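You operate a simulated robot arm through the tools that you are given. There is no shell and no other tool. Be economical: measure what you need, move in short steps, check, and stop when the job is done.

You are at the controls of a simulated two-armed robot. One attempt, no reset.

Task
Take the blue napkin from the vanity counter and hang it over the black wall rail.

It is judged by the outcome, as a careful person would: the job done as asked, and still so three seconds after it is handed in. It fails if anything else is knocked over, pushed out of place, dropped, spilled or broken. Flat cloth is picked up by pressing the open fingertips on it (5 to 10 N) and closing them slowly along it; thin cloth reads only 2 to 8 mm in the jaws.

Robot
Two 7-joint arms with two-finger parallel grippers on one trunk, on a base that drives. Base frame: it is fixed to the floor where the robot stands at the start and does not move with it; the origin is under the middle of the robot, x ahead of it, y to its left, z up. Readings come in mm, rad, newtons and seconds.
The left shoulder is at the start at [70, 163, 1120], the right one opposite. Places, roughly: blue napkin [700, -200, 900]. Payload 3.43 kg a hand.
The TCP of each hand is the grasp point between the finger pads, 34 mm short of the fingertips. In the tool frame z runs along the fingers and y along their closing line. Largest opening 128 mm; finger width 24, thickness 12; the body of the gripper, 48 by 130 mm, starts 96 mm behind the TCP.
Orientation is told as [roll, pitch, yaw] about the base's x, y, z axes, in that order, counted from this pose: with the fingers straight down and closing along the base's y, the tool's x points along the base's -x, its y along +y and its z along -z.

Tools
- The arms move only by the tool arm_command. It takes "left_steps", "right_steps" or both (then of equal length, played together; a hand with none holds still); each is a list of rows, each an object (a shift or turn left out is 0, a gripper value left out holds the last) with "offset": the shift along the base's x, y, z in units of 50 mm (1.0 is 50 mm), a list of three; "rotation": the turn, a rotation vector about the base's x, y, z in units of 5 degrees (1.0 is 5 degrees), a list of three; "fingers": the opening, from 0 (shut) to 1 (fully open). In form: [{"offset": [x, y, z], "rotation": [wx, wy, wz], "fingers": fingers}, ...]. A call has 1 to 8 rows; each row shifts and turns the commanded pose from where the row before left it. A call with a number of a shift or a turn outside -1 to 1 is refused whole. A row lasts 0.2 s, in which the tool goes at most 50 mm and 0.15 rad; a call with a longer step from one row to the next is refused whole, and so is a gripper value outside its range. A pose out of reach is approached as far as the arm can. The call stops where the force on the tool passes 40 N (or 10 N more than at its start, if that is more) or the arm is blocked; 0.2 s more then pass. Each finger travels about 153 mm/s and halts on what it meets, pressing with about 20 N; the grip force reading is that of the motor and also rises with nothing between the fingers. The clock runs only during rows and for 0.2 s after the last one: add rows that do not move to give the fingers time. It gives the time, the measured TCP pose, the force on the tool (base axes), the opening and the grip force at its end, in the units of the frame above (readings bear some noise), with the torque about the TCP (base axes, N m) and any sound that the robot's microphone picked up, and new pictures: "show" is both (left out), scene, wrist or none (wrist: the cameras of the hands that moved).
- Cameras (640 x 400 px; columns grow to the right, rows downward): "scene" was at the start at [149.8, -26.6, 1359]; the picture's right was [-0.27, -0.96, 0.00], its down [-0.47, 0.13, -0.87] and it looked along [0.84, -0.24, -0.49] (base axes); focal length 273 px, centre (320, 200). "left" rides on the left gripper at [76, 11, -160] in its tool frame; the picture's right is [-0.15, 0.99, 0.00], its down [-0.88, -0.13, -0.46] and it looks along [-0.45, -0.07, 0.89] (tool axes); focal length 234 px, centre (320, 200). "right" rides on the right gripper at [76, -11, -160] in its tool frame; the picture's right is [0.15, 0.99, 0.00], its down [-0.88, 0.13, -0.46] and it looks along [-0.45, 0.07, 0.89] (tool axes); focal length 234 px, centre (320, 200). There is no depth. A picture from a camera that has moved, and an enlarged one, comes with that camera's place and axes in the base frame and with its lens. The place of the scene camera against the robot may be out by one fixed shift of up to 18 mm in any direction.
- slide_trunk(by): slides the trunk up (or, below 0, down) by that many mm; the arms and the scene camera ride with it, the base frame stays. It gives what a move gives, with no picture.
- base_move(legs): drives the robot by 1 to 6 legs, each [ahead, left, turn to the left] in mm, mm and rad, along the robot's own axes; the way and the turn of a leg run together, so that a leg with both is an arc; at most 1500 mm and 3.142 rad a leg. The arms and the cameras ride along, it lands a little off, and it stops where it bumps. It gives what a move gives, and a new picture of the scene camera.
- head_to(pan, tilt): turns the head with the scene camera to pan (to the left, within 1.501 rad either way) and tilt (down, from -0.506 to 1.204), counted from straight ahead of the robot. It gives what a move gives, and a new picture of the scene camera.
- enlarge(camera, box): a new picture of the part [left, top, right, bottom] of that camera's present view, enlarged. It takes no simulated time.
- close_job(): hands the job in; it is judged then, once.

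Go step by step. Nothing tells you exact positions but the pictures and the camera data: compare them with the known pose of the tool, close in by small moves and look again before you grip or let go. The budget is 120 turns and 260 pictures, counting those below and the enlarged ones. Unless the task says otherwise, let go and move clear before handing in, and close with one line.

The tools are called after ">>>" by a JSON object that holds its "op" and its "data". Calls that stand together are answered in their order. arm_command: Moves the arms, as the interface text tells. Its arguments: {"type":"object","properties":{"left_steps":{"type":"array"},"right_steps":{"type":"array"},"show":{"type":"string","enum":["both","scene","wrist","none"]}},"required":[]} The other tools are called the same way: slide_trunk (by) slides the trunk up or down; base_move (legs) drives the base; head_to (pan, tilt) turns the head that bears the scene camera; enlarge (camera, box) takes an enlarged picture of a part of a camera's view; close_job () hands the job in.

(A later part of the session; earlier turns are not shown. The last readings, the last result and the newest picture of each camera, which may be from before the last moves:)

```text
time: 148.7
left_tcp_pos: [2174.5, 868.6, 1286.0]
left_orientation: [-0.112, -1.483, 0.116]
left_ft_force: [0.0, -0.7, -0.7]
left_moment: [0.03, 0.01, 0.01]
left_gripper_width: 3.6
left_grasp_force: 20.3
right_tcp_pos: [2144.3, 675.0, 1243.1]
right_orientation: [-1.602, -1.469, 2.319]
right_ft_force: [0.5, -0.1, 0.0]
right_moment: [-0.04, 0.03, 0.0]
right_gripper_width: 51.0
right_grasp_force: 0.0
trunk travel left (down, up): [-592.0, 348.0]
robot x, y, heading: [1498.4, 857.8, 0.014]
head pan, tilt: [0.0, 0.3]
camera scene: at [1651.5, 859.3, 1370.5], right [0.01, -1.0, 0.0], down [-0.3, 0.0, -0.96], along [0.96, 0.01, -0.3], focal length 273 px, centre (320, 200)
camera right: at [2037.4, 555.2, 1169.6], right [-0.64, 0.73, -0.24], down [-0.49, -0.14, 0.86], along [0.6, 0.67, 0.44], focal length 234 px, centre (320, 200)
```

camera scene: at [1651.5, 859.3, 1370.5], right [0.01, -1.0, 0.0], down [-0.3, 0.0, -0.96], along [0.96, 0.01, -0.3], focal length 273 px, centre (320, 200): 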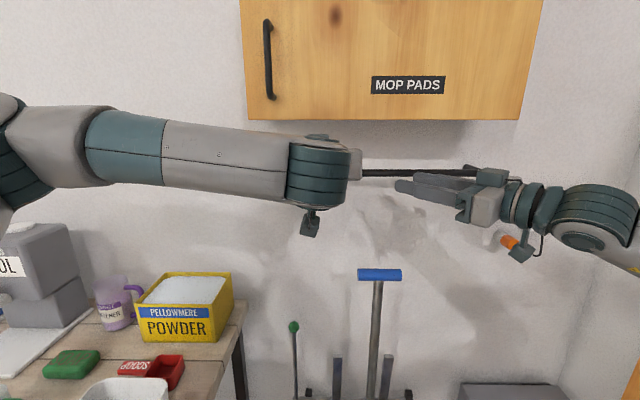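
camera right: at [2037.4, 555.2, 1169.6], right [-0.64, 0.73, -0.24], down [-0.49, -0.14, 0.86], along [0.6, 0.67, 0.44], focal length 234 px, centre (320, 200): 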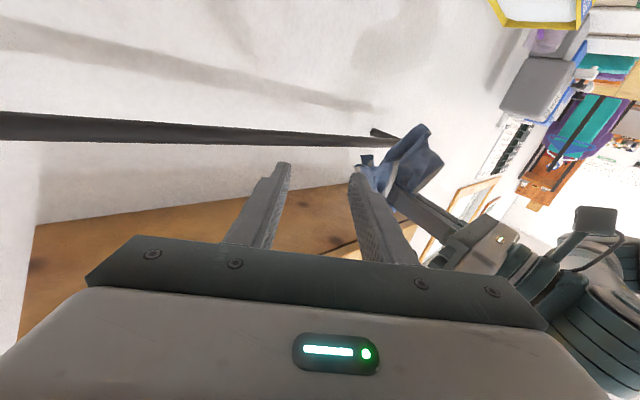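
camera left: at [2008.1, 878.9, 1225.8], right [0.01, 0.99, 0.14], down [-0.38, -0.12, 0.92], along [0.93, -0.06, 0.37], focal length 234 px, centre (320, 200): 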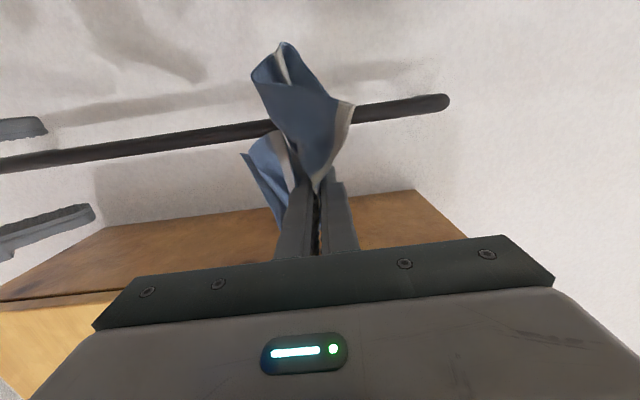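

Triangulated: the cloth's lower end is at about (2174, 861, 1190). I'll move the right hand to a pre-grasp point along its aim, with fingers opened wider.

>>> {"op": "arm_command", "data": {"right_steps": [{"offset": [-0.25, 0.4, -0.3], "fingers": 0.75}, {"offset": [-0.25, 0.5, -0.3]}, {"offset": [-0.2, 0.5, -0.3]}, {"offset": [0, 0.5, 0]}, {}], "show": "wrist"}}

>>> {"op": "arm_command", "data": {"left_steps": [{}], "show": "wrist"}}

```text
time: 149.8
left_tcp_pos: [2175.2, 868.3, 1287.1]
left_orientation: [-0.107, -1.483, 0.11]
left_ft_force: [-0.3, 0.6, 0.1]
left_moment: [0.03, -0.01, -0.02]
left_gripper_width: 3.7
left_grasp_force: 20.1
right_tcp_pos: [2111.5, 770.2, 1200.3]
right_orientation: [-1.613, -1.47, 2.329]
right_ft_force: [-0.5, -0.2, 0.0]
right_moment: [-0.02, -0.01, 0.0]
right_gripper_width: 96.0
right_grasp_force: 0.0
trunk travel left (down, up): [-592.0, 348.0]
robot x, y, heading: [1495.5, 856.6, 0.013]
head pan, tilt: [0.0, 0.3]
camera right: at [2003.4, 650.5, 1126.6], right [-0.64, 0.73, -0.25], down [-0.49, -0.14, 0.86], along [0.6, 0.67, 0.45], focal length 234 px, centre (320, 200)
```

right: 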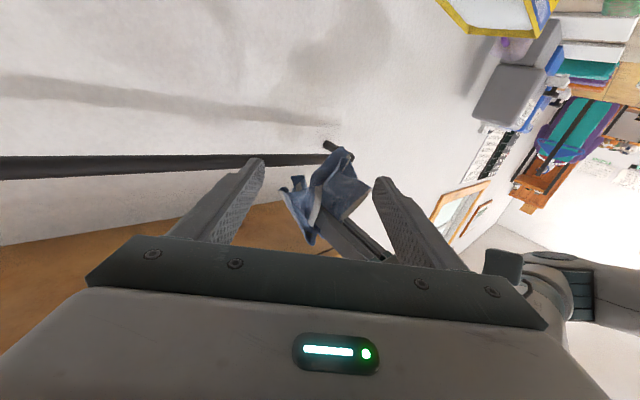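

```text
time: 150.2
left_tcp_pos: [2174.2, 870.2, 1285.8]
left_orientation: [-0.112, -1.485, 0.117]
left_ft_force: [0.8, -0.2, -0.6]
left_moment: [0.01, 0.01, -0.02]
left_gripper_width: 3.4
left_grasp_force: 20.0
right_tcp_pos: [2112.5, 772.0, 1200.6]
right_orientation: [-1.605, -1.471, 2.322]
right_ft_force: [0.1, -0.6, 0.2]
right_moment: [0.01, -0.01, 0.0]
right_gripper_width: 96.1
right_grasp_force: 0.0
trunk travel left (down, up): [-592.0, 348.0]
robot x, y, heading: [1496.3, 859.0, 0.014]
head pan, tilt: [0.0, 0.3]
camera left: at [2009.8, 879.5, 1225.1], right [0.01, 0.99, 0.14], down [-0.38, -0.12, 0.92], along [0.93, -0.06, 0.37], focal length 234 px, centre (320, 200)
```

left: 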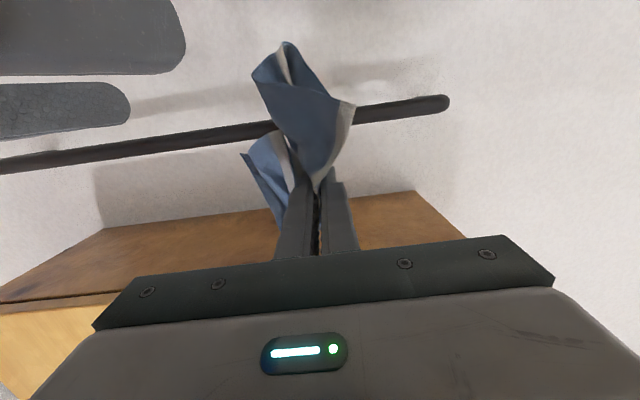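

The cloth end is about 29 mm off-centre of the right fingers. I'll shift sideways, then advance along the aim.

>>> {"op": "arm_command", "data": {"right_steps": [{"offset": [-0.38, 0.44, 0]}, {"offset": [0.5, 0.43, 0]}, {"offset": [0.5, 0.43, 0]}, {"offset": [0.36, 0.31, 0]}, {}], "show": "wrist"}}

>>> {"op": "arm_command", "data": {"left_steps": [{}], "show": "wrist"}}

```text
time: 151.4
left_tcp_pos: [2175.6, 868.7, 1286.4]
left_orientation: [-0.109, -1.484, 0.113]
left_ft_force: [0.0, -0.3, -1.0]
left_moment: [0.0, 0.01, -0.01]
left_gripper_width: 3.7
left_grasp_force: 20.4
right_tcp_pos: [2159.8, 849.4, 1198.2]
right_orientation: [-1.607, -1.469, 2.324]
right_ft_force: [0.0, -0.1, 0.2]
right_moment: [0.02, 0.01, -0.03]
right_gripper_width: 96.2
right_grasp_force: 0.0
trunk travel left (down, up): [-592.0, 348.0]
robot x, y, heading: [1497.7, 858.6, 0.013]
head pan, tilt: [0.0, 0.3]
camera right: at [2052.0, 730.4, 1123.5], right [-0.64, 0.73, -0.25], down [-0.49, -0.14, 0.86], along [0.6, 0.67, 0.45], focal length 234 px, centre (320, 200)
```

right: 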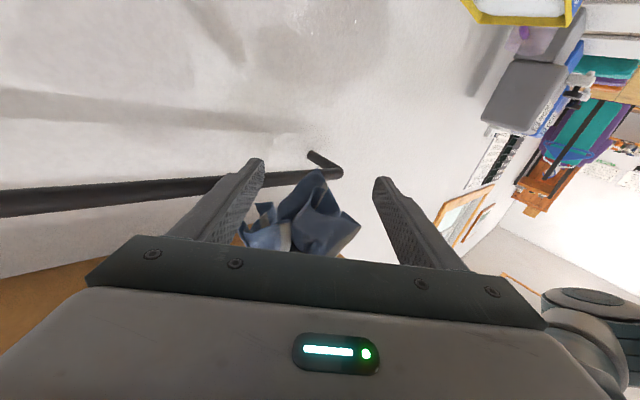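

```text
time: 151.8
left_tcp_pos: [2174.4, 868.4, 1285.7]
left_orientation: [-0.112, -1.485, 0.116]
left_ft_force: [-0.3, -0.1, -0.2]
left_moment: [0.0, -0.02, -0.01]
left_gripper_width: 3.2
left_grasp_force: 20.0
right_tcp_pos: [2160.0, 851.3, 1198.1]
right_orientation: [-1.601, -1.469, 2.321]
right_ft_force: [0.0, 1.1, 0.2]
right_moment: [-0.02, -0.02, -0.01]
right_gripper_width: 96.0
right_grasp_force: 0.0
trunk travel left (down, up): [-592.0, 348.0]
robot x, y, heading: [1494.7, 861.6, 0.015]
head pan, tilt: [0.0, 0.3]
camera left: at [2009.9, 879.5, 1225.1], right [0.01, 0.99, 0.14], down [-0.38, -0.12, 0.92], along [0.93, -0.06, 0.37], focal length 234 px, centre (320, 200)
```

left: 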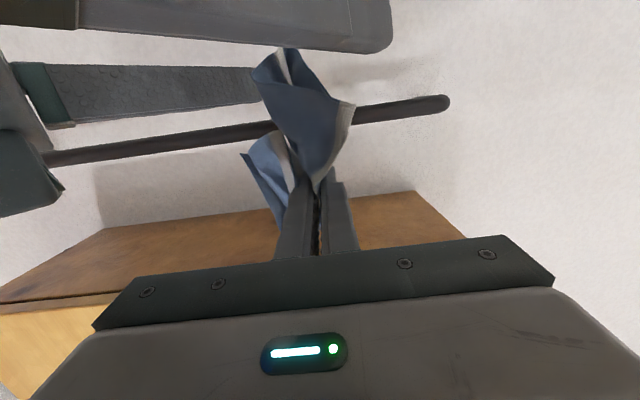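

The lower end is between the right fingers. Closing.

>>> {"op": "arm_command", "data": {"right_steps": [{"fingers": 0.55, "offset": [0, 0, 0.06]}, {"fingers": 0.4}, {"fingers": 0.25}, {"fingers": 0.1}, {"fingers": 0.0}, {}, {}], "show": "wrist"}}

>>> {"op": "arm_command", "data": {"left_steps": [{}], "show": "wrist"}}

```text
time: 153.4
left_tcp_pos: [2174.4, 868.9, 1285.4]
left_orientation: [-0.117, -1.484, 0.118]
left_ft_force: [-0.6, -0.3, 0.2]
left_moment: [0.0, 0.02, 0.03]
left_gripper_width: 3.3
left_grasp_force: 20.0
right_tcp_pos: [2159.0, 850.4, 1200.1]
right_orientation: [-1.604, -1.468, 2.32]
right_ft_force: [0.6, -0.2, 0.5]
right_moment: [0.04, -0.01, -0.02]
right_gripper_width: 2.6
right_grasp_force: 20.1
trunk travel left (down, up): [-592.0, 348.0]
robot x, y, heading: [1495.1, 858.5, 0.012]
head pan, tilt: [0.0, 0.3]
camera right: at [2051.1, 730.7, 1127.1], right [-0.64, 0.73, -0.25], down [-0.49, -0.14, 0.86], along [0.6, 0.67, 0.44], focal length 234 px, centre (320, 200)
```

right: 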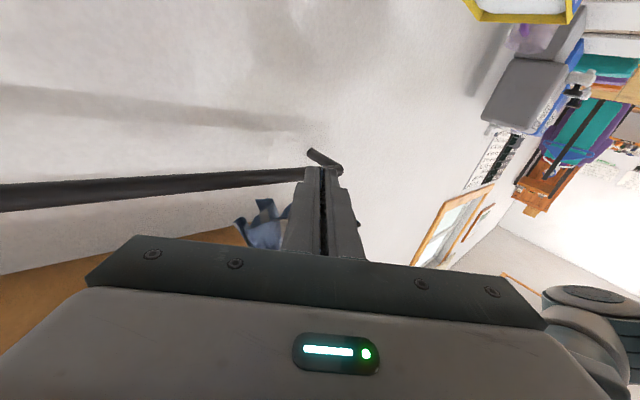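

```text
time: 153.8
left_tcp_pos: [2174.9, 869.2, 1286.5]
left_orientation: [-0.114, -1.484, 0.116]
left_ft_force: [-0.7, 0.1, 0.3]
left_moment: [0.04, -0.02, -0.01]
left_gripper_width: 3.5
left_grasp_force: 20.6
right_tcp_pos: [2159.7, 851.6, 1200.1]
right_orientation: [-1.605, -1.468, 2.321]
right_ft_force: [0.8, 0.0, 0.1]
right_moment: [0.0, -0.03, 0.01]
right_gripper_width: 2.7
right_grasp_force: 19.7
trunk travel left (down, up): [-592.0, 348.0]
robot x, y, heading: [1496.2, 858.5, 0.009]
head pan, tilt: [0.0, 0.3]
camera left: at [2009.9, 879.5, 1225.1], right [0.01, 0.99, 0.14], down [-0.38, -0.12, 0.92], along [0.93, -0.06, 0.37], focal length 234 px, centre (320, 200)
```

left: 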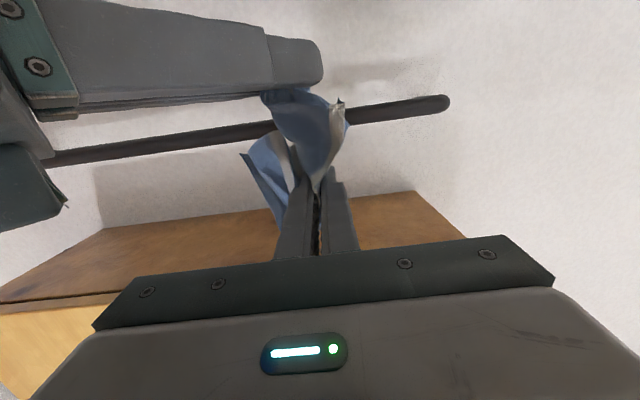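

Both grips hold: left at the middle, right at the lower end. Now I'll push the left over the rail while the right follows in front and below, so the end stays in front.

>>> {"op": "arm_command", "data": {"left_steps": [{"offset": [0.5, 0.1, 0]}, {"offset": [0.5, 0.1, 0]}, {"offset": [0.5, 0.1, 0]}, {"offset": [0.4, 0, -0.06]}, {"offset": [0.2, 0, -0.1]}, {}], "right_steps": [{"offset": [0.3, 0, 0.1]}, {"offset": [0.3, 0, 0.1]}, {"offset": [0.3, 0, 0.1]}, {"offset": [0.3, 0, 0]}, {"offset": [0.1, 0, 0]}, {}], "show": "wrist"}}

```text
time: 155.2
left_tcp_pos: [2276.8, 883.4, 1277.6]
left_orientation: [-0.11, -1.482, 0.111]
left_ft_force: [-10.8, -3.3, -0.8]
left_moment: [-0.04, 0.28, -0.1]
left_gripper_width: 3.7
left_grasp_force: 19.7
right_tcp_pos: [2223.4, 850.9, 1216.3]
right_orientation: [-1.619, -1.468, 2.338]
right_ft_force: [8.0, 2.8, 5.9]
right_moment: [0.03, 0.07, -0.04]
right_gripper_width: 2.7
right_grasp_force: 20.3
trunk travel left (down, up): [-592.0, 348.0]
robot x, y, heading: [1497.2, 858.0, 0.013]
head pan, tilt: [0.0, 0.3]
camera right: at [2115.2, 730.2, 1143.1], right [-0.64, 0.73, -0.25], down [-0.49, -0.14, 0.86], along [0.6, 0.67, 0.45], focal length 234 px, centre (320, 200)
camera left: at [2111.2, 893.9, 1216.1], right [0.01, 0.99, 0.14], down [-0.38, -0.12, 0.92], along [0.93, -0.06, 0.37], focal length 234 px, centre (320, 200)
```

right: 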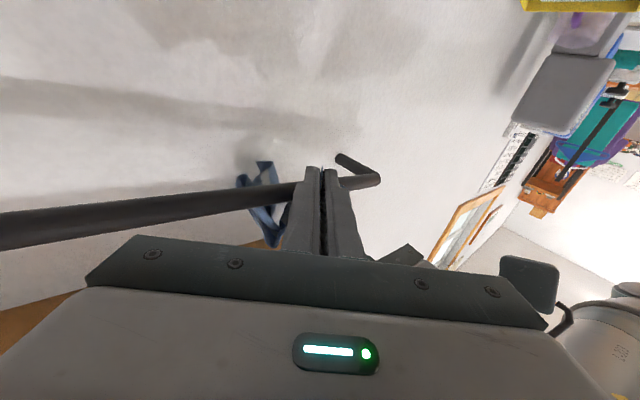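
left: 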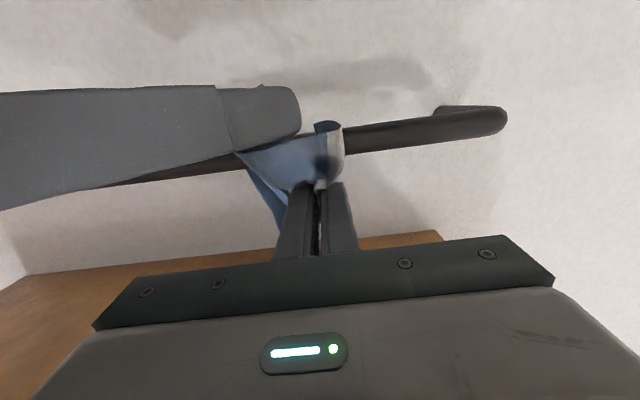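

The cloth is taut across the rail with the flap dropping behind. I'll ease the left back 6 mm to remove tension, then enlarge the right view.

>>> {"op": "arm_command", "data": {"left_steps": [{"offset": [-0.12, 0, -0.1]}, {}], "show": "none"}}

>>> {"op": "enlarge", "data": {"camera": "right", "box": [200, 130, 400, 260]}}

>>> {"op": "enlarge", "data": {"camera": "left", "box": [200, 70, 440, 260]}}

```text
time: 155.8
left_tcp_pos: [2271.1, 884.2, 1270.8]
left_orientation: [-0.12, -1.483, 0.122]
left_ft_force: [-1.5, -0.7, 2.3]
left_moment: [-0.01, 0.0, -0.03]
left_gripper_width: 3.7
left_grasp_force: 19.6
right_tcp_pos: [2223.7, 850.4, 1216.6]
right_orientation: [-1.602, -1.469, 2.319]
right_ft_force: [1.3, 0.4, 1.0]
right_moment: [0.02, -0.01, 0.01]
right_gripper_width: 2.7
right_grasp_force: 20.0
trunk travel left (down, up): [-592.0, 348.0]
robot x, y, heading: [1497.0, 862.6, 0.009]
head pan, tilt: [0.0, 0.3]
```

```text
3.08 times, centred on (300, 195) of right
camera zoom: at [2115.6, 730.6, 1142.0], right [-0.64, 0.73, -0.25], down [-0.49, -0.14, 0.86], along [0.6, 0.67, 0.44], focal length 720 px, centre (382, 215)
```

zoom: 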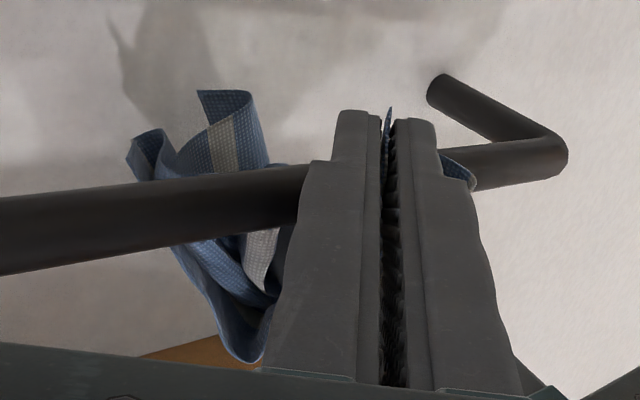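

```text
2.11 times, centred on (320, 165) of left
camera zoom: at [2106.3, 893.9, 1210.2], right [0.01, 0.99, 0.14], down [-0.38, -0.12, 0.92], along [0.93, -0.06, 0.37], focal length 493 px, centre (320, 274)
```

zoom: 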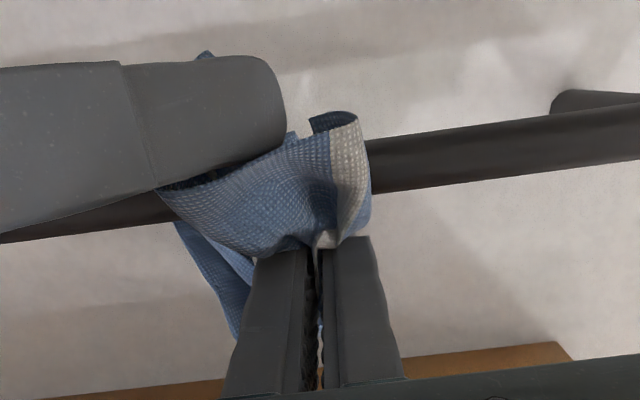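

The upper half now drapes over and hangs behind the rail, and the front half is held by the right. I'll open the left slightly and withdraw quickly.

>>> {"op": "arm_command", "data": {"left_steps": [{"fingers": 0.06}, {"fingers": 0.14}, {"offset": [-0.9, 0, 0.06]}, {"offset": [-0.95, 0, 0]}, {"offset": [-0.9, 0, 0]}, {}], "show": "wrist"}}

>>> {"op": "enlarge", "data": {"camera": "right", "box": [200, 100, 400, 260]}}

>>> {"op": "enlarge", "data": {"camera": "left", "box": [200, 30, 440, 220]}}

```text
time: 157.2
left_tcp_pos: [2136.7, 880.1, 1274.4]
left_orientation: [-0.118, -1.482, 0.122]
left_ft_force: [0.7, -0.8, -0.6]
left_moment: [0.0, 0.02, 0.01]
left_gripper_width: 17.7
left_grasp_force: 0.1
right_tcp_pos: [2225.3, 851.8, 1215.5]
right_orientation: [-1.598, -1.47, 2.315]
right_ft_force: [-0.2, -0.3, 0.4]
right_moment: [0.01, -0.01, 0.01]
right_gripper_width: 2.6
right_grasp_force: 20.3
trunk travel left (down, up): [-592.0, 348.0]
robot x, y, heading: [1496.7, 860.0, 0.018]
head pan, tilt: [0.0, 0.3]
camera left: at [1971.6, 890.0, 1212.8], right [0.01, 0.99, 0.14], down [-0.38, -0.12, 0.92], along [0.93, -0.06, 0.37], focal length 234 px, centre (320, 200)
```

left: 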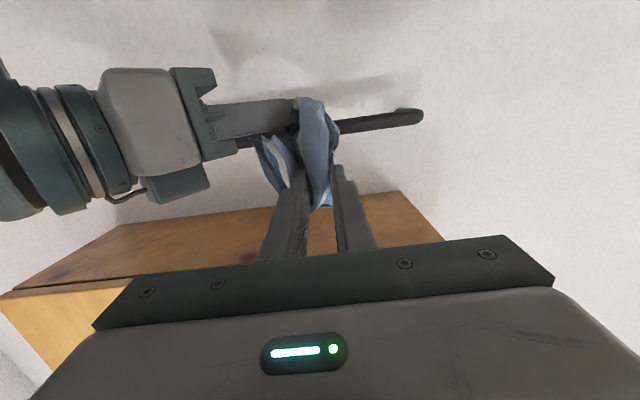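

```text
2.50 times, centred on (300, 180) of right
camera zoom: at [2116.9, 730.6, 1141.6], right [-0.64, 0.73, -0.25], down [-0.49, -0.14, 0.86], along [0.6, 0.67, 0.44], focal length 585 px, centre (370, 250)
```

zoom: 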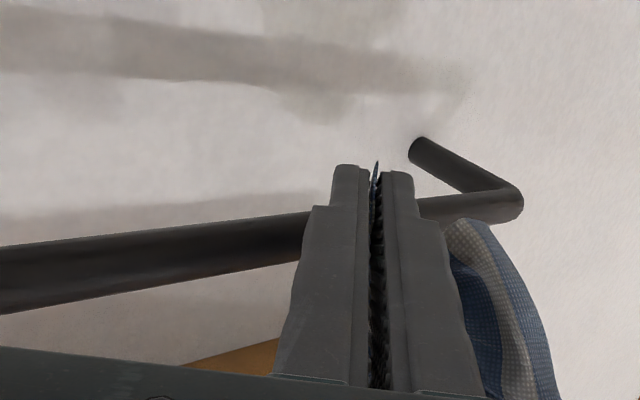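

```text
2.11 times, centred on (320, 125) of left
camera zoom: at [1971.6, 890.0, 1212.8], right [0.01, 0.99, 0.14], down [-0.38, -0.12, 0.92], along [0.93, -0.06, 0.37], focal length 493 px, centre (320, 358)
```

zoom: 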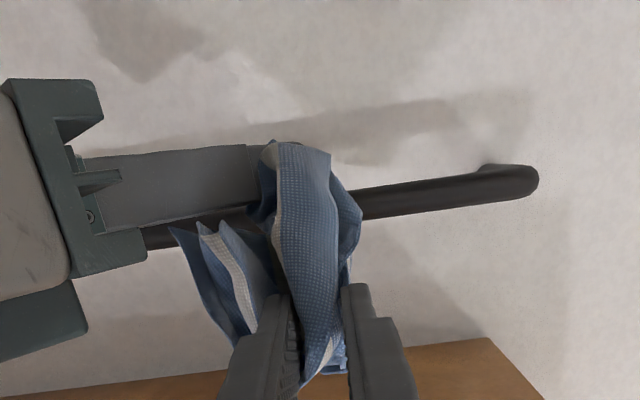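

The cloth stuck to the left fingers again, so friction is high; that should help it stay on the rail too. The right still holds its end. I'll drop the left out from under it so it hangs from the right hand, then drape that edge over from above, keeping the fingers on top of the cloth.

>>> {"op": "arm_command", "data": {"left_steps": [{"fingers": 0.3}, {"offset": [0, 0, -0.7]}, {"offset": [0, 0, -0.8]}, {"offset": [0, 0, -0.8]}, {"offset": [0, 0, -0.8]}, {"offset": [-0.6, 0.2, -0.3]}, {"offset": [-0.6, 0.2, 0]}, {}], "show": "wrist"}}

```text
time: 159.1
left_tcp_pos: [2073.4, 903.6, 1105.7]
left_orientation: [-0.115, -1.485, 0.119]
left_ft_force: [0.5, -0.2, 0.1]
left_moment: [0.05, 0.0, -0.06]
left_gripper_width: 38.6
left_grasp_force: 0.0
right_tcp_pos: [2225.7, 851.0, 1215.6]
right_orientation: [-1.601, -1.469, 2.317]
right_ft_force: [-0.5, -0.6, -0.2]
right_moment: [-0.01, 0.0, 0.02]
right_gripper_width: 2.6
right_grasp_force: 20.1
trunk travel left (down, up): [-592.0, 348.0]
robot x, y, heading: [1498.0, 859.0, 0.013]
head pan, tilt: [0.0, 0.3]
camera left: at [1909.1, 913.6, 1044.6], right [0.01, 0.99, 0.14], down [-0.38, -0.12, 0.92], along [0.93, -0.06, 0.37], focal length 234 px, centre (320, 200)
```

left: 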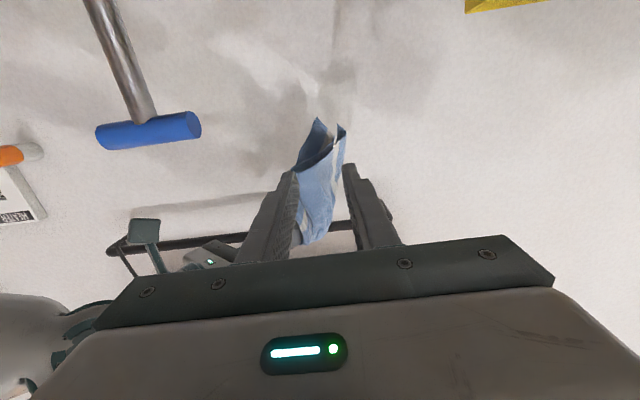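

The napkin now hangs straight from the right hand. I'll back off a little and raise with the trunk to put the fingers above rail height.

>>> {"op": "arm_command", "data": {"right_steps": [{"offset": [-0.7, 0, 0]}, {"offset": [-0.3, 0, 0]}, {}], "show": "none"}}

>>> {"op": "slide_trunk", "data": {"by": 66}}

>>> {"op": "arm_command", "data": {"left_steps": [{}], "right_steps": [{}], "show": "wrist"}}

```text
time: 159.8
left_tcp_pos: [2073.8, 903.5, 1105.4]
left_orientation: [-0.115, -1.483, 0.117]
left_ft_force: [0.3, 0.1, -0.2]
left_moment: [0.0, 0.01, -0.02]
left_gripper_width: 38.3
left_grasp_force: 0.0
right_tcp_pos: [2172.5, 848.3, 1214.9]
right_orientation: [-1.605, -1.47, 2.321]
right_ft_force: [-1.0, -0.6, 0.2]
right_moment: [0.01, 0.01, 0.02]
right_gripper_width: 2.7
right_grasp_force: 20.0
trunk travel left (down, up): [-592.0, 348.0]
robot x, y, heading: [1496.0, 857.3, 0.017]
head pan, tilt: [0.0, 0.3]
```

```text
time: 160.9
left_tcp_pos: [2074.3, 903.6, 1171.4]
left_orientation: [-0.114, -1.485, 0.115]
left_ft_force: [0.1, -0.3, -0.4]
left_moment: [-0.05, 0.0, -0.04]
left_gripper_width: 38.2
left_grasp_force: 0.0
right_tcp_pos: [2173.6, 848.6, 1281.9]
right_orientation: [-1.603, -1.469, 2.319]
right_ft_force: [-0.5, 0.7, -0.3]
right_moment: [0.0, -0.02, 0.0]
right_gripper_width: 2.6
right_grasp_force: 20.1
trunk travel left (down, up): [-658.0, 282.0]
robot x, y, heading: [1496.4, 857.0, 0.011]
head pan, tilt: [0.0, 0.3]
```

```text
time: 161.3
left_tcp_pos: [2074.1, 903.9, 1172.0]
left_orientation: [-0.115, -1.484, 0.116]
left_ft_force: [0.2, 0.6, -0.6]
left_moment: [0.01, 0.0, 0.0]
left_gripper_width: 38.4
left_grasp_force: 0.1
right_tcp_pos: [2173.5, 849.0, 1281.8]
right_orientation: [-1.607, -1.47, 2.325]
right_ft_force: [0.4, 0.3, -0.6]
right_moment: [-0.01, 0.0, 0.0]
right_gripper_width: 2.3
right_grasp_force: 19.7
trunk travel left (down, up): [-658.0, 282.0]
robot x, y, heading: [1497.0, 857.8, 0.012]
head pan, tilt: [0.0, 0.3]
camera right: at [2065.8, 728.1, 1207.2], right [-0.64, 0.73, -0.25], down [-0.49, -0.14, 0.86], along [0.6, 0.67, 0.44], focal length 234 px, centre (320, 200)
camera left: at [1908.9, 913.5, 1110.9], right [0.01, 0.99, 0.14], down [-0.38, -0.12, 0.92], along [0.93, -0.06, 0.37], focal length 234 px, centre (320, 200)
```

right: 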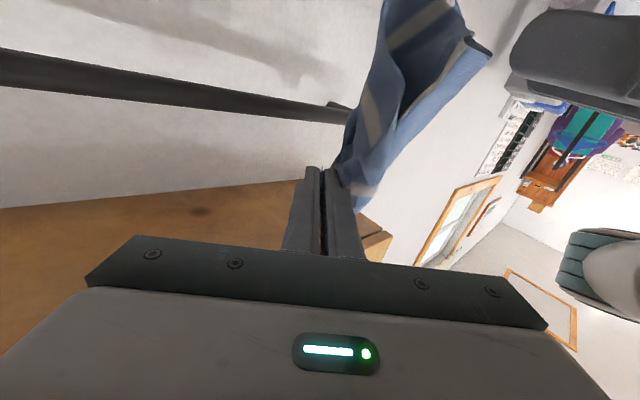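
left: 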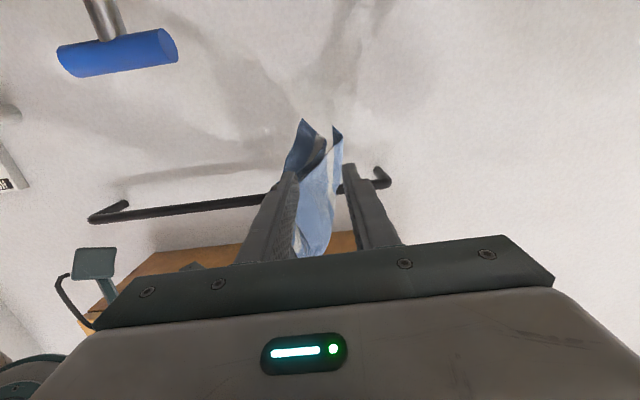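

Pushing the right hand straight toward the wall so the held edge goes over the rail.

>>> {"op": "arm_command", "data": {"right_steps": [{"offset": [0.5, 0, 0]}, {"offset": [0.5, 0, 0]}, {"offset": [0.5, 0, 0]}, {"offset": [0.5, 0, 0]}, {"offset": [0.4, 0, 0]}, {"offset": [0.25, 0, 0]}, {}], "left_steps": [{}, {}, {}, {}, {}, {}, {}], "show": "wrist"}}

```text
time: 162.9
left_tcp_pos: [2073.1, 902.3, 1171.5]
left_orientation: [-0.112, -1.482, 0.118]
left_ft_force: [0.9, -0.4, 0.0]
left_moment: [0.02, 0.01, 0.01]
left_gripper_width: 38.2
left_grasp_force: 0.0
right_tcp_pos: [2307.3, 847.4, 1281.9]
right_orientation: [-1.608, -1.469, 2.326]
right_ft_force: [0.2, 0.8, -0.1]
right_moment: [0.02, -0.03, 0.02]
right_gripper_width: 2.6
right_grasp_force: 19.6
trunk travel left (down, up): [-658.0, 282.0]
robot x, y, heading: [1497.4, 859.5, 0.013]
head pan, tilt: [0.0, 0.3]
camera right: at [2198.5, 728.1, 1207.1], right [-0.64, 0.73, -0.25], down [-0.49, -0.14, 0.86], along [0.6, 0.67, 0.45], focal length 234 px, centre (320, 200)
camera left: at [1909.0, 913.4, 1110.9], right [0.01, 0.99, 0.14], down [-0.38, -0.12, 0.92], along [0.93, -0.06, 0.37], focal length 234 px, centre (320, 200)
```

right: 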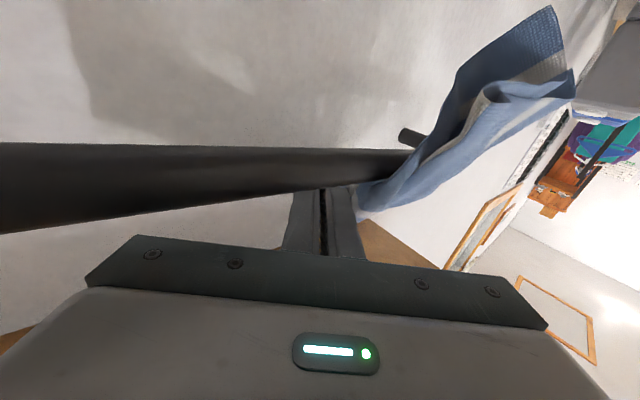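
left: 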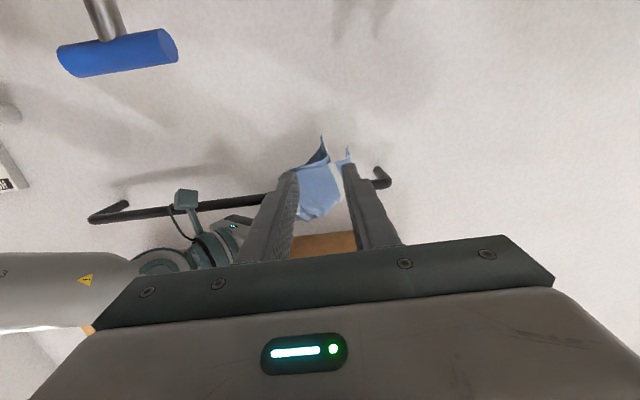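

Good: about 80 mm goes over the rail to the held edge and about 100 mm hangs in front. I'll use the left hand to hold the front part gently as an anchor before the right releases.

>>> {"op": "arm_command", "data": {"left_steps": [{"fingers": 0.9}, {"offset": [0.7, 0, 0.02]}, {"offset": [0.7, 0, 0]}, {"offset": [0.7, 0, 0]}, {"offset": [0.6, 0, 0]}, {"offset": [0.5, 0, 0]}, {}], "right_steps": [{}, {}, {"offset": [0, 0, -0.1]}, {"offset": [0, 0, -0.1]}, {}, {}, {}], "show": "wrist"}}

```text
time: 164.5
left_tcp_pos: [2232.8, 904.1, 1171.9]
left_orientation: [-0.116, -1.484, 0.118]
left_ft_force: [-0.2, 0.1, 0.7]
left_moment: [0.01, -0.04, 0.0]
left_gripper_width: 115.3
left_grasp_force: 0.1
right_tcp_pos: [2305.5, 850.2, 1272.2]
right_orientation: [-1.605, -1.469, 2.324]
right_ft_force: [-0.3, -0.1, -0.8]
right_moment: [0.01, -0.02, 0.01]
right_gripper_width: 2.7
right_grasp_force: 20.2
trunk travel left (down, up): [-658.0, 282.0]
robot x, y, heading: [1495.1, 855.0, 0.007]
head pan, tilt: [0.0, 0.3]
camera right: at [2197.5, 728.2, 1197.4], right [-0.64, 0.73, -0.25], down [-0.49, -0.14, 0.86], along [0.6, 0.67, 0.44], focal length 234 px, centre (320, 200)
camera left: at [2067.9, 913.4, 1110.9], right [0.01, 0.99, 0.14], down [-0.38, -0.12, 0.92], along [0.93, -0.06, 0.37], focal length 234 px, centre (320, 200)
```

right: 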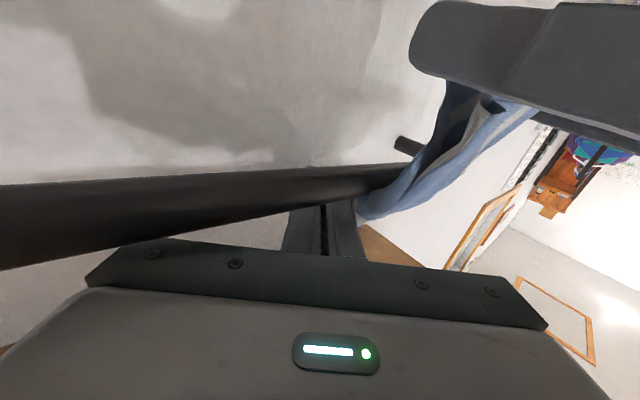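
left: 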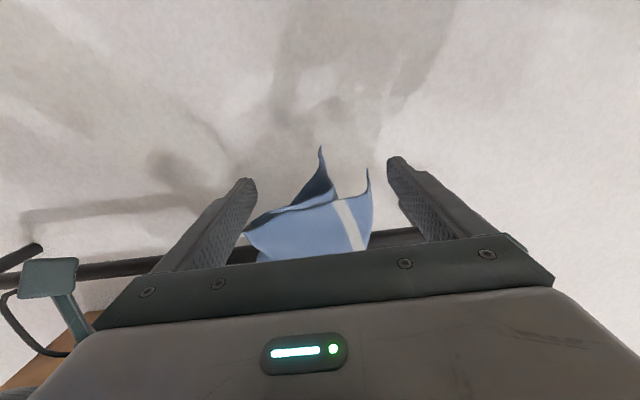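

The front edge's bottom is at z ≈ 1186, so I'll raise the left 28 mm for a proper hold, then close.

>>> {"op": "arm_command", "data": {"left_steps": [{"offset": [0, 0, 0.56]}, {"fingers": 0.7}, {"fingers": 0.5}, {"fingers": 0.3}, {"fingers": 0.15}, {"fingers": 0.0}, {}, {}], "show": "wrist"}}

```text
time: 166.3
left_tcp_pos: [2235.1, 903.4, 1199.9]
left_orientation: [-0.113, -1.483, 0.116]
left_ft_force: [-0.4, -0.4, -0.1]
left_moment: [-0.02, 0.01, 0.05]
left_gripper_width: 3.6
left_grasp_force: 20.0
right_tcp_pos: [2306.6, 849.2, 1271.2]
right_orientation: [-1.605, -1.468, 2.322]
right_ft_force: [-0.8, 0.4, -0.6]
right_moment: [-0.02, -0.02, -0.03]
right_gripper_width: 2.7
right_grasp_force: 20.3
trunk travel left (down, up): [-658.0, 282.0]
robot x, y, heading: [1495.7, 859.2, 0.013]
head pan, tilt: [0.0, 0.3]
camera left: at [2069.0, 913.3, 1138.8], right [0.01, 0.99, 0.14], down [-0.38, -0.12, 0.92], along [0.93, -0.06, 0.37], focal length 234 px, centre (320, 200)
```

left: 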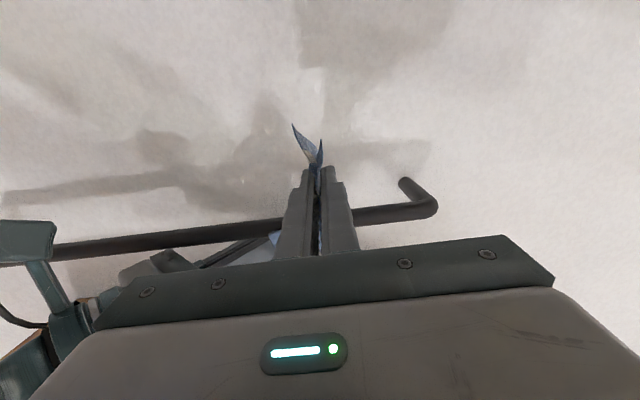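

Anchored. Now open the right fingers and look behind the rail before withdrawing.

>>> {"op": "arm_command", "data": {"right_steps": [{"fingers": 0.06}, {"fingers": 0.12}, {"fingers": 0.2}, {"fingers": 0.3}, {}], "show": "wrist"}}

>>> {"op": "arm_command", "data": {"right_steps": [{"offset": [0, 0, 0.14]}, {"offset": [-0.6, -0.52, 0]}, {"offset": [-0.7, -0.6, 0]}, {"offset": [-0.7, -0.6, 0]}, {"offset": [-0.5, -0.43, 0]}, {}], "show": "wrist"}}

>>> {"op": "arm_command", "data": {"left_steps": [{}], "show": "both"}}

```text
time: 167.5
left_tcp_pos: [2231.0, 905.8, 1201.6]
left_orientation: [-0.14, -1.486, 0.143]
left_ft_force: [-0.1, -0.2, -0.1]
left_moment: [0.01, 0.0, 0.01]
left_gripper_width: 3.7
left_grasp_force: 19.9
right_tcp_pos: [2301.5, 854.5, 1270.6]
right_orientation: [-1.583, -1.466, 2.304]
right_ft_force: [-29.7, 9.8, -19.7]
right_moment: [0.02, 1.04, 0.6]
right_gripper_width: 21.2
right_grasp_force: 0.1
trunk travel left (down, up): [-658.0, 282.0]
robot x, y, heading: [1499.1, 859.7, 0.006]
head pan, tilt: [0.0, 0.3]
camera right: at [2193.8, 732.3, 1197.5], right [-0.64, 0.73, -0.25], down [-0.49, -0.14, 0.86], along [0.59, 0.67, 0.44], focal length 234 px, centre (320, 200)
```

right: 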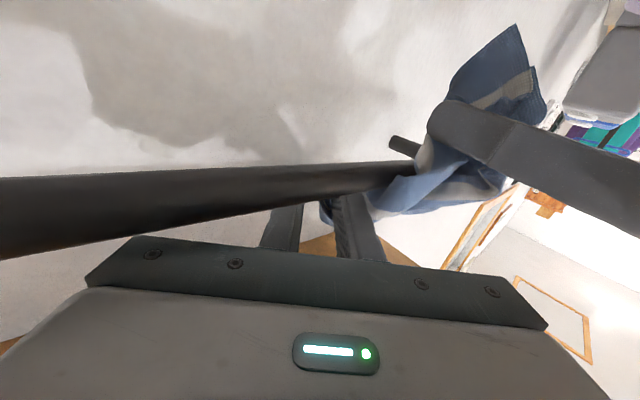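

```text
time: 167.9
left_tcp_pos: [2230.5, 904.1, 1202.7]
left_orientation: [-0.124, -1.486, 0.129]
left_ft_force: [0.0, 0.6, -0.4]
left_moment: [-0.02, 0.03, 0.0]
left_gripper_width: 3.8
left_grasp_force: 19.8
right_tcp_pos: [2298.5, 855.4, 1271.8]
right_orientation: [-1.511, -1.47, 2.242]
right_ft_force: [-20.5, 5.0, -6.5]
right_moment: [0.02, 0.46, 0.31]
right_gripper_width: 27.7
right_grasp_force: 0.0
trunk travel left (down, up): [-658.0, 282.0]
robot x, y, heading: [1496.7, 860.4, 0.015]
head pan, tilt: [0.0, 0.3]
stopped in row 1 (right hand): the force on the tool passed its limit (the readings are from after the stop); the commanded pose is now the measured one
camera right: at [2191.9, 733.5, 1198.8], right [-0.65, 0.72, -0.24], down [-0.48, -0.14, 0.87], along [0.59, 0.68, 0.44], focal length 234 px, centre (320, 200)
```

right: 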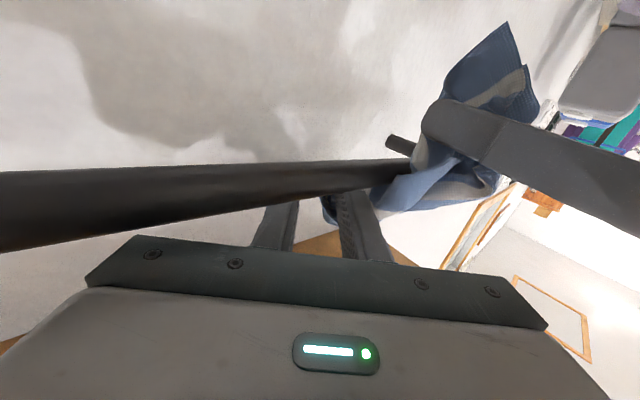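

```text
time: 168.3
left_tcp_pos: [2230.5, 906.4, 1202.1]
left_orientation: [-0.133, -1.487, 0.139]
left_ft_force: [-0.1, -0.3, 0.4]
left_moment: [0.04, 0.02, 0.01]
left_gripper_width: 3.3
left_grasp_force: 19.6
right_tcp_pos: [2299.8, 854.8, 1271.4]
right_orientation: [-1.514, -1.47, 2.239]
right_ft_force: [-23.9, 8.7, -10.2]
right_moment: [0.03, 0.61, 0.44]
right_gripper_width: 25.5
right_grasp_force: 0.0
trunk travel left (down, up): [-658.0, 282.0]
robot x, y, heading: [1498.4, 860.2, 0.012]
head pan, tilt: [0.0, 0.3]
camera scene: at [1647.1, 861.5, 1436.9], right [0.01, -1.0, 0.0], down [-0.29, -0.01, -0.96], along [0.96, 0.01, -0.29], focal length 273 px, centre (320, 200)
camera left: at [2065.6, 915.4, 1140.3], right [0.01, 0.99, 0.13], down [-0.38, -0.12, 0.92], along [0.93, -0.06, 0.37], focal length 234 px, centre (320, 200)
```

scene: 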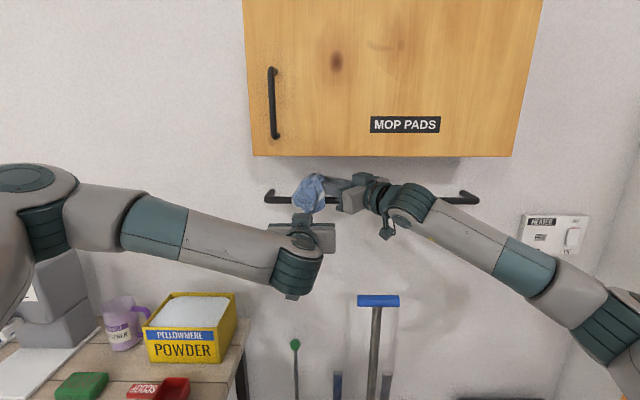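
left: 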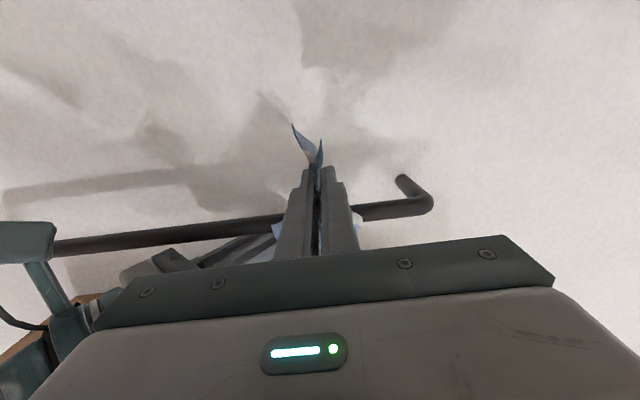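

An opening right finger is pressing the wall. I'll narrow it slightly and withdraw diagonally.

>>> {"op": "arm_command", "data": {"right_steps": [{"fingers": 0.14}, {"offset": [-0.3, -0.26, 0.04]}, {"offset": [-0.7, -0.6, 0]}, {"offset": [-0.7, -0.6, 0]}, {"offset": [-0.7, -0.6, 0]}, {"offset": [-0.3, -0.6, 0]}, {}], "show": "wrist"}}

>>> {"op": "enlarge", "data": {"camera": "right", "box": [280, 60, 480, 240]}}

>>> {"op": "enlarge", "data": {"camera": "scene", "box": [240, 150, 420, 270]}}

```text
time: 169.9
left_tcp_pos: [2233.6, 904.2, 1198.9]
left_orientation: [-0.12, -1.482, 0.125]
left_ft_force: [0.1, -0.4, 0.5]
left_moment: [0.01, 0.02, -0.02]
left_gripper_width: 3.7
left_grasp_force: 20.0
right_tcp_pos: [2170.5, 719.9, 1271.7]
right_orientation: [-1.502, -1.471, 2.224]
right_ft_force: [0.8, -0.6, -0.6]
right_moment: [0.01, 0.0, 0.0]
right_gripper_width: 17.9
right_grasp_force: 0.1
trunk travel left (down, up): [-658.0, 282.0]
robot x, y, heading: [1497.9, 857.4, 0.009]
head pan, tilt: [0.0, 0.3]
camera right: at [2061.7, 599.5, 1199.3], right [-0.64, 0.73, -0.24], down [-0.48, -0.13, 0.87], along [0.6, 0.67, 0.44], focal length 234 px, centre (320, 200)
```

right: 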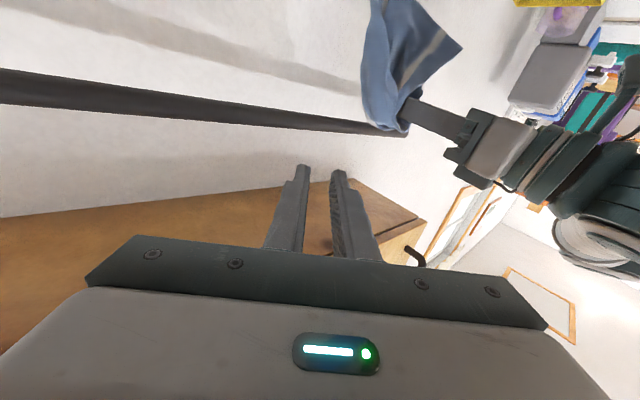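

```text
2.22 times, centred on (380, 150) of right
camera zoom: at [2061.7, 599.5, 1199.3], right [-0.64, 0.73, -0.24], down [-0.48, -0.13, 0.87], along [0.6, 0.67, 0.44], focal length 520 px, centre (187, 311)
```

zoom: 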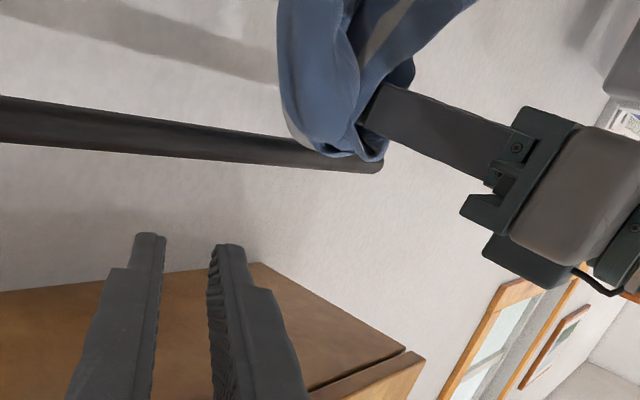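

```text
3.33 times, centred on (330, 210) of scene
camera zoom: at [1651.7, 860.5, 1436.4], right [0.01, -1.0, 0.0], down [-0.3, 0.0, -0.95], along [0.95, 0.01, -0.3], focal length 908 px, centre (287, 167)
```

zoom: 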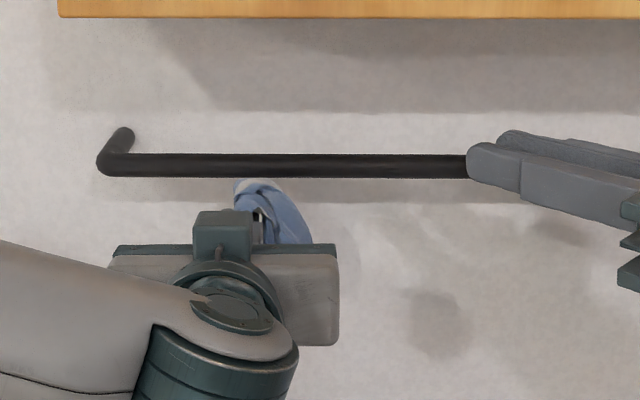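

The right fingers dragged that end back to the front; cloth clings to fingers it touches. The left now holds it near one edge with the rest hanging – the right setup for a straight approach with fingers opening fully, parallel to the wall. I'll lift the left in front of the rail and look.

>>> {"op": "arm_command", "data": {"left_steps": [{"offset": [-0.9, -0.2, 0]}, {"offset": [-0.3, -0.2, 0.5]}, {"offset": [0, -0.2, 0.6]}, {"offset": [0, 0, 0.6]}, {}], "right_steps": [{"offset": [0, -0.6, 0]}, {"offset": [0, -0.3, 0]}, {}, {}, {}], "show": "wrist"}}

```text
time: 171.1
left_tcp_pos: [2173.7, 873.0, 1285.6]
left_orientation: [-0.115, -1.48, 0.117]
left_ft_force: [0.1, -0.4, 0.1]
left_moment: [0.01, -0.01, -0.03]
left_gripper_width: 3.3
left_grasp_force: 20.1
right_tcp_pos: [2170.3, 673.6, 1270.9]
right_orientation: [-1.506, -1.475, 2.226]
right_ft_force: [-0.4, 0.8, -0.4]
right_moment: [-0.01, -0.02, 0.02]
right_gripper_width: 17.9
right_grasp_force: 0.0
trunk travel left (down, up): [-658.0, 282.0]
robot x, y, heading: [1496.6, 858.7, 0.009]
head pan, tilt: [0.0, 0.3]
camera right: at [2062.3, 553.3, 1198.7], right [-0.64, 0.73, -0.24], down [-0.48, -0.13, 0.87], along [0.6, 0.67, 0.44], focal length 234 px, centre (320, 200)
camera left: at [2009.2, 883.2, 1225.0], right [0.01, 0.99, 0.14], down [-0.38, -0.12, 0.92], along [0.93, -0.06, 0.37], focal length 234 px, centre (320, 200)
```

right: 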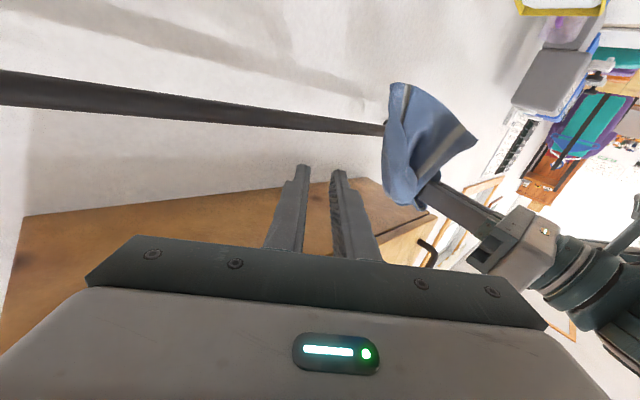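
left: 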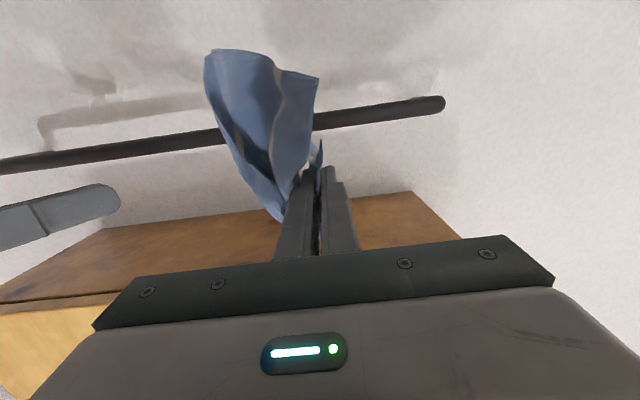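

Most of the cloth now drapes off the −y side of the left fingers, with its lower edge near (2186, 831, 1188). I'll take that lower edge with the right hand, since a clean edge hold from the right hung straight earlier.

>>> {"op": "arm_command", "data": {"right_steps": [{"offset": [-0.3, 0.3, -0.4], "fingers": 0.85}, {"offset": [-0.4, 0.5, -0.5]}, {"offset": [-0.3, 0.5, -0.52]}, {"offset": [-0.22, 0.5, 0]}, {}], "show": "wrist"}}

```text
time: 172.3
left_tcp_pos: [2173.5, 872.7, 1285.8]
left_orientation: [-0.107, -1.485, 0.112]
left_ft_force: [-0.4, -0.6, 1.0]
left_moment: [0.05, 0.03, 0.01]
left_gripper_width: 3.7
left_grasp_force: 20.2
right_tcp_pos: [2110.1, 762.8, 1200.9]
right_orientation: [-1.517, -1.474, 2.238]
right_ft_force: [0.7, 0.0, 0.2]
right_moment: [-0.05, 0.01, 0.03]
right_gripper_width: 108.6
right_grasp_force: 0.0
trunk travel left (down, up): [-658.0, 282.0]
robot x, y, heading: [1495.5, 855.5, 0.015]
head pan, tilt: [0.0, 0.3]
camera right: at [2001.2, 641.9, 1127.1], right [-0.64, 0.73, -0.24], down [-0.48, -0.14, 0.87], along [0.6, 0.67, 0.44], focal length 234 px, centre (320, 200)
```

right: 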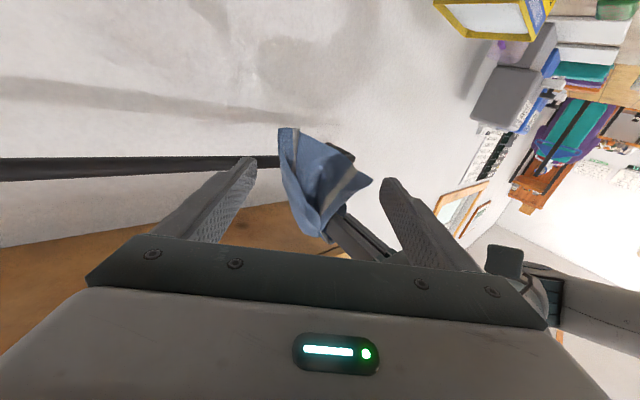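

Well aligned. Advance and close on the lower edge.

>>> {"op": "arm_command", "data": {"right_steps": [{"offset": [0.5, 0.43, 0]}, {"offset": [0.5, 0.43, 0]}, {"offset": [0.3, 0.26, 0]}, {"fingers": 0.6}, {"fingers": 0.35}, {"fingers": 0.1}, {"fingers": 0.0}, {}], "show": "wrist"}}

>>> {"op": "arm_command", "data": {"left_steps": [{}], "show": "wrist"}}

```text
time: 174.1
left_tcp_pos: [2174.6, 872.6, 1285.5]
left_orientation: [-0.115, -1.484, 0.118]
left_ft_force: [-0.5, -0.1, 0.2]
left_moment: [-0.03, 0.01, -0.01]
left_gripper_width: 3.4
left_grasp_force: 20.1
right_tcp_pos: [2172.8, 818.8, 1202.1]
right_orientation: [-1.51, -1.475, 2.23]
right_ft_force: [-0.3, -0.1, -0.2]
right_moment: [0.01, -0.04, -0.01]
right_gripper_width: 7.9
right_grasp_force: 20.3
trunk travel left (down, up): [-658.0, 282.0]
robot x, y, heading: [1495.1, 860.3, 0.015]
head pan, tilt: [0.0, 0.3]
camera right: at [2065.3, 697.5, 1129.1], right [-0.64, 0.73, -0.24], down [-0.48, -0.13, 0.87], along [0.6, 0.67, 0.44], focal length 234 px, centre (320, 200)
```

right: 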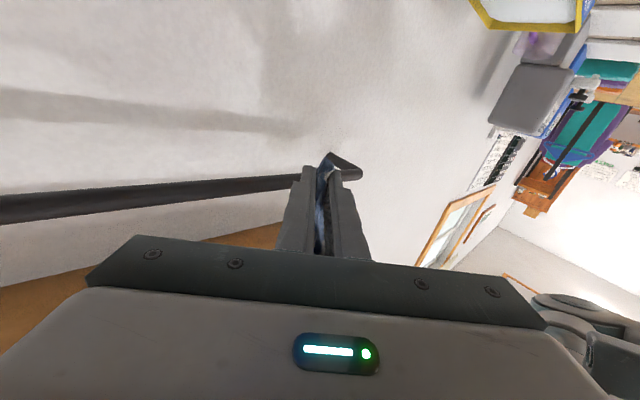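

```text
time: 174.5
left_tcp_pos: [2173.1, 873.4, 1284.7]
left_orientation: [-0.113, -1.484, 0.118]
left_ft_force: [0.9, 0.0, -0.5]
left_moment: [0.08, 0.0, 0.0]
left_gripper_width: 3.5
left_grasp_force: 19.8
right_tcp_pos: [2174.1, 818.8, 1201.3]
right_orientation: [-1.509, -1.474, 2.229]
right_ft_force: [-0.7, -0.8, 0.0]
right_moment: [-0.02, -0.04, 0.0]
right_gripper_width: 7.7
right_grasp_force: 20.1
trunk travel left (down, up): [-658.0, 282.0]
robot x, y, heading: [1492.3, 858.5, 0.016]
head pan, tilt: [0.0, 0.3]
camera left: at [2008.6, 883.2, 1225.0], right [0.01, 0.99, 0.14], down [-0.38, -0.12, 0.92], along [0.93, -0.06, 0.37], focal length 234 px, centre (320, 200)
```

left: 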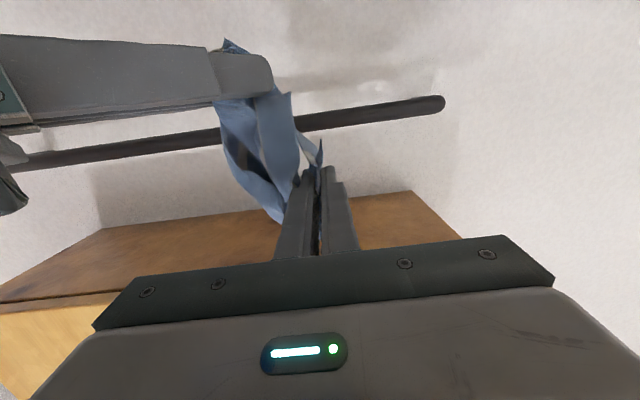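

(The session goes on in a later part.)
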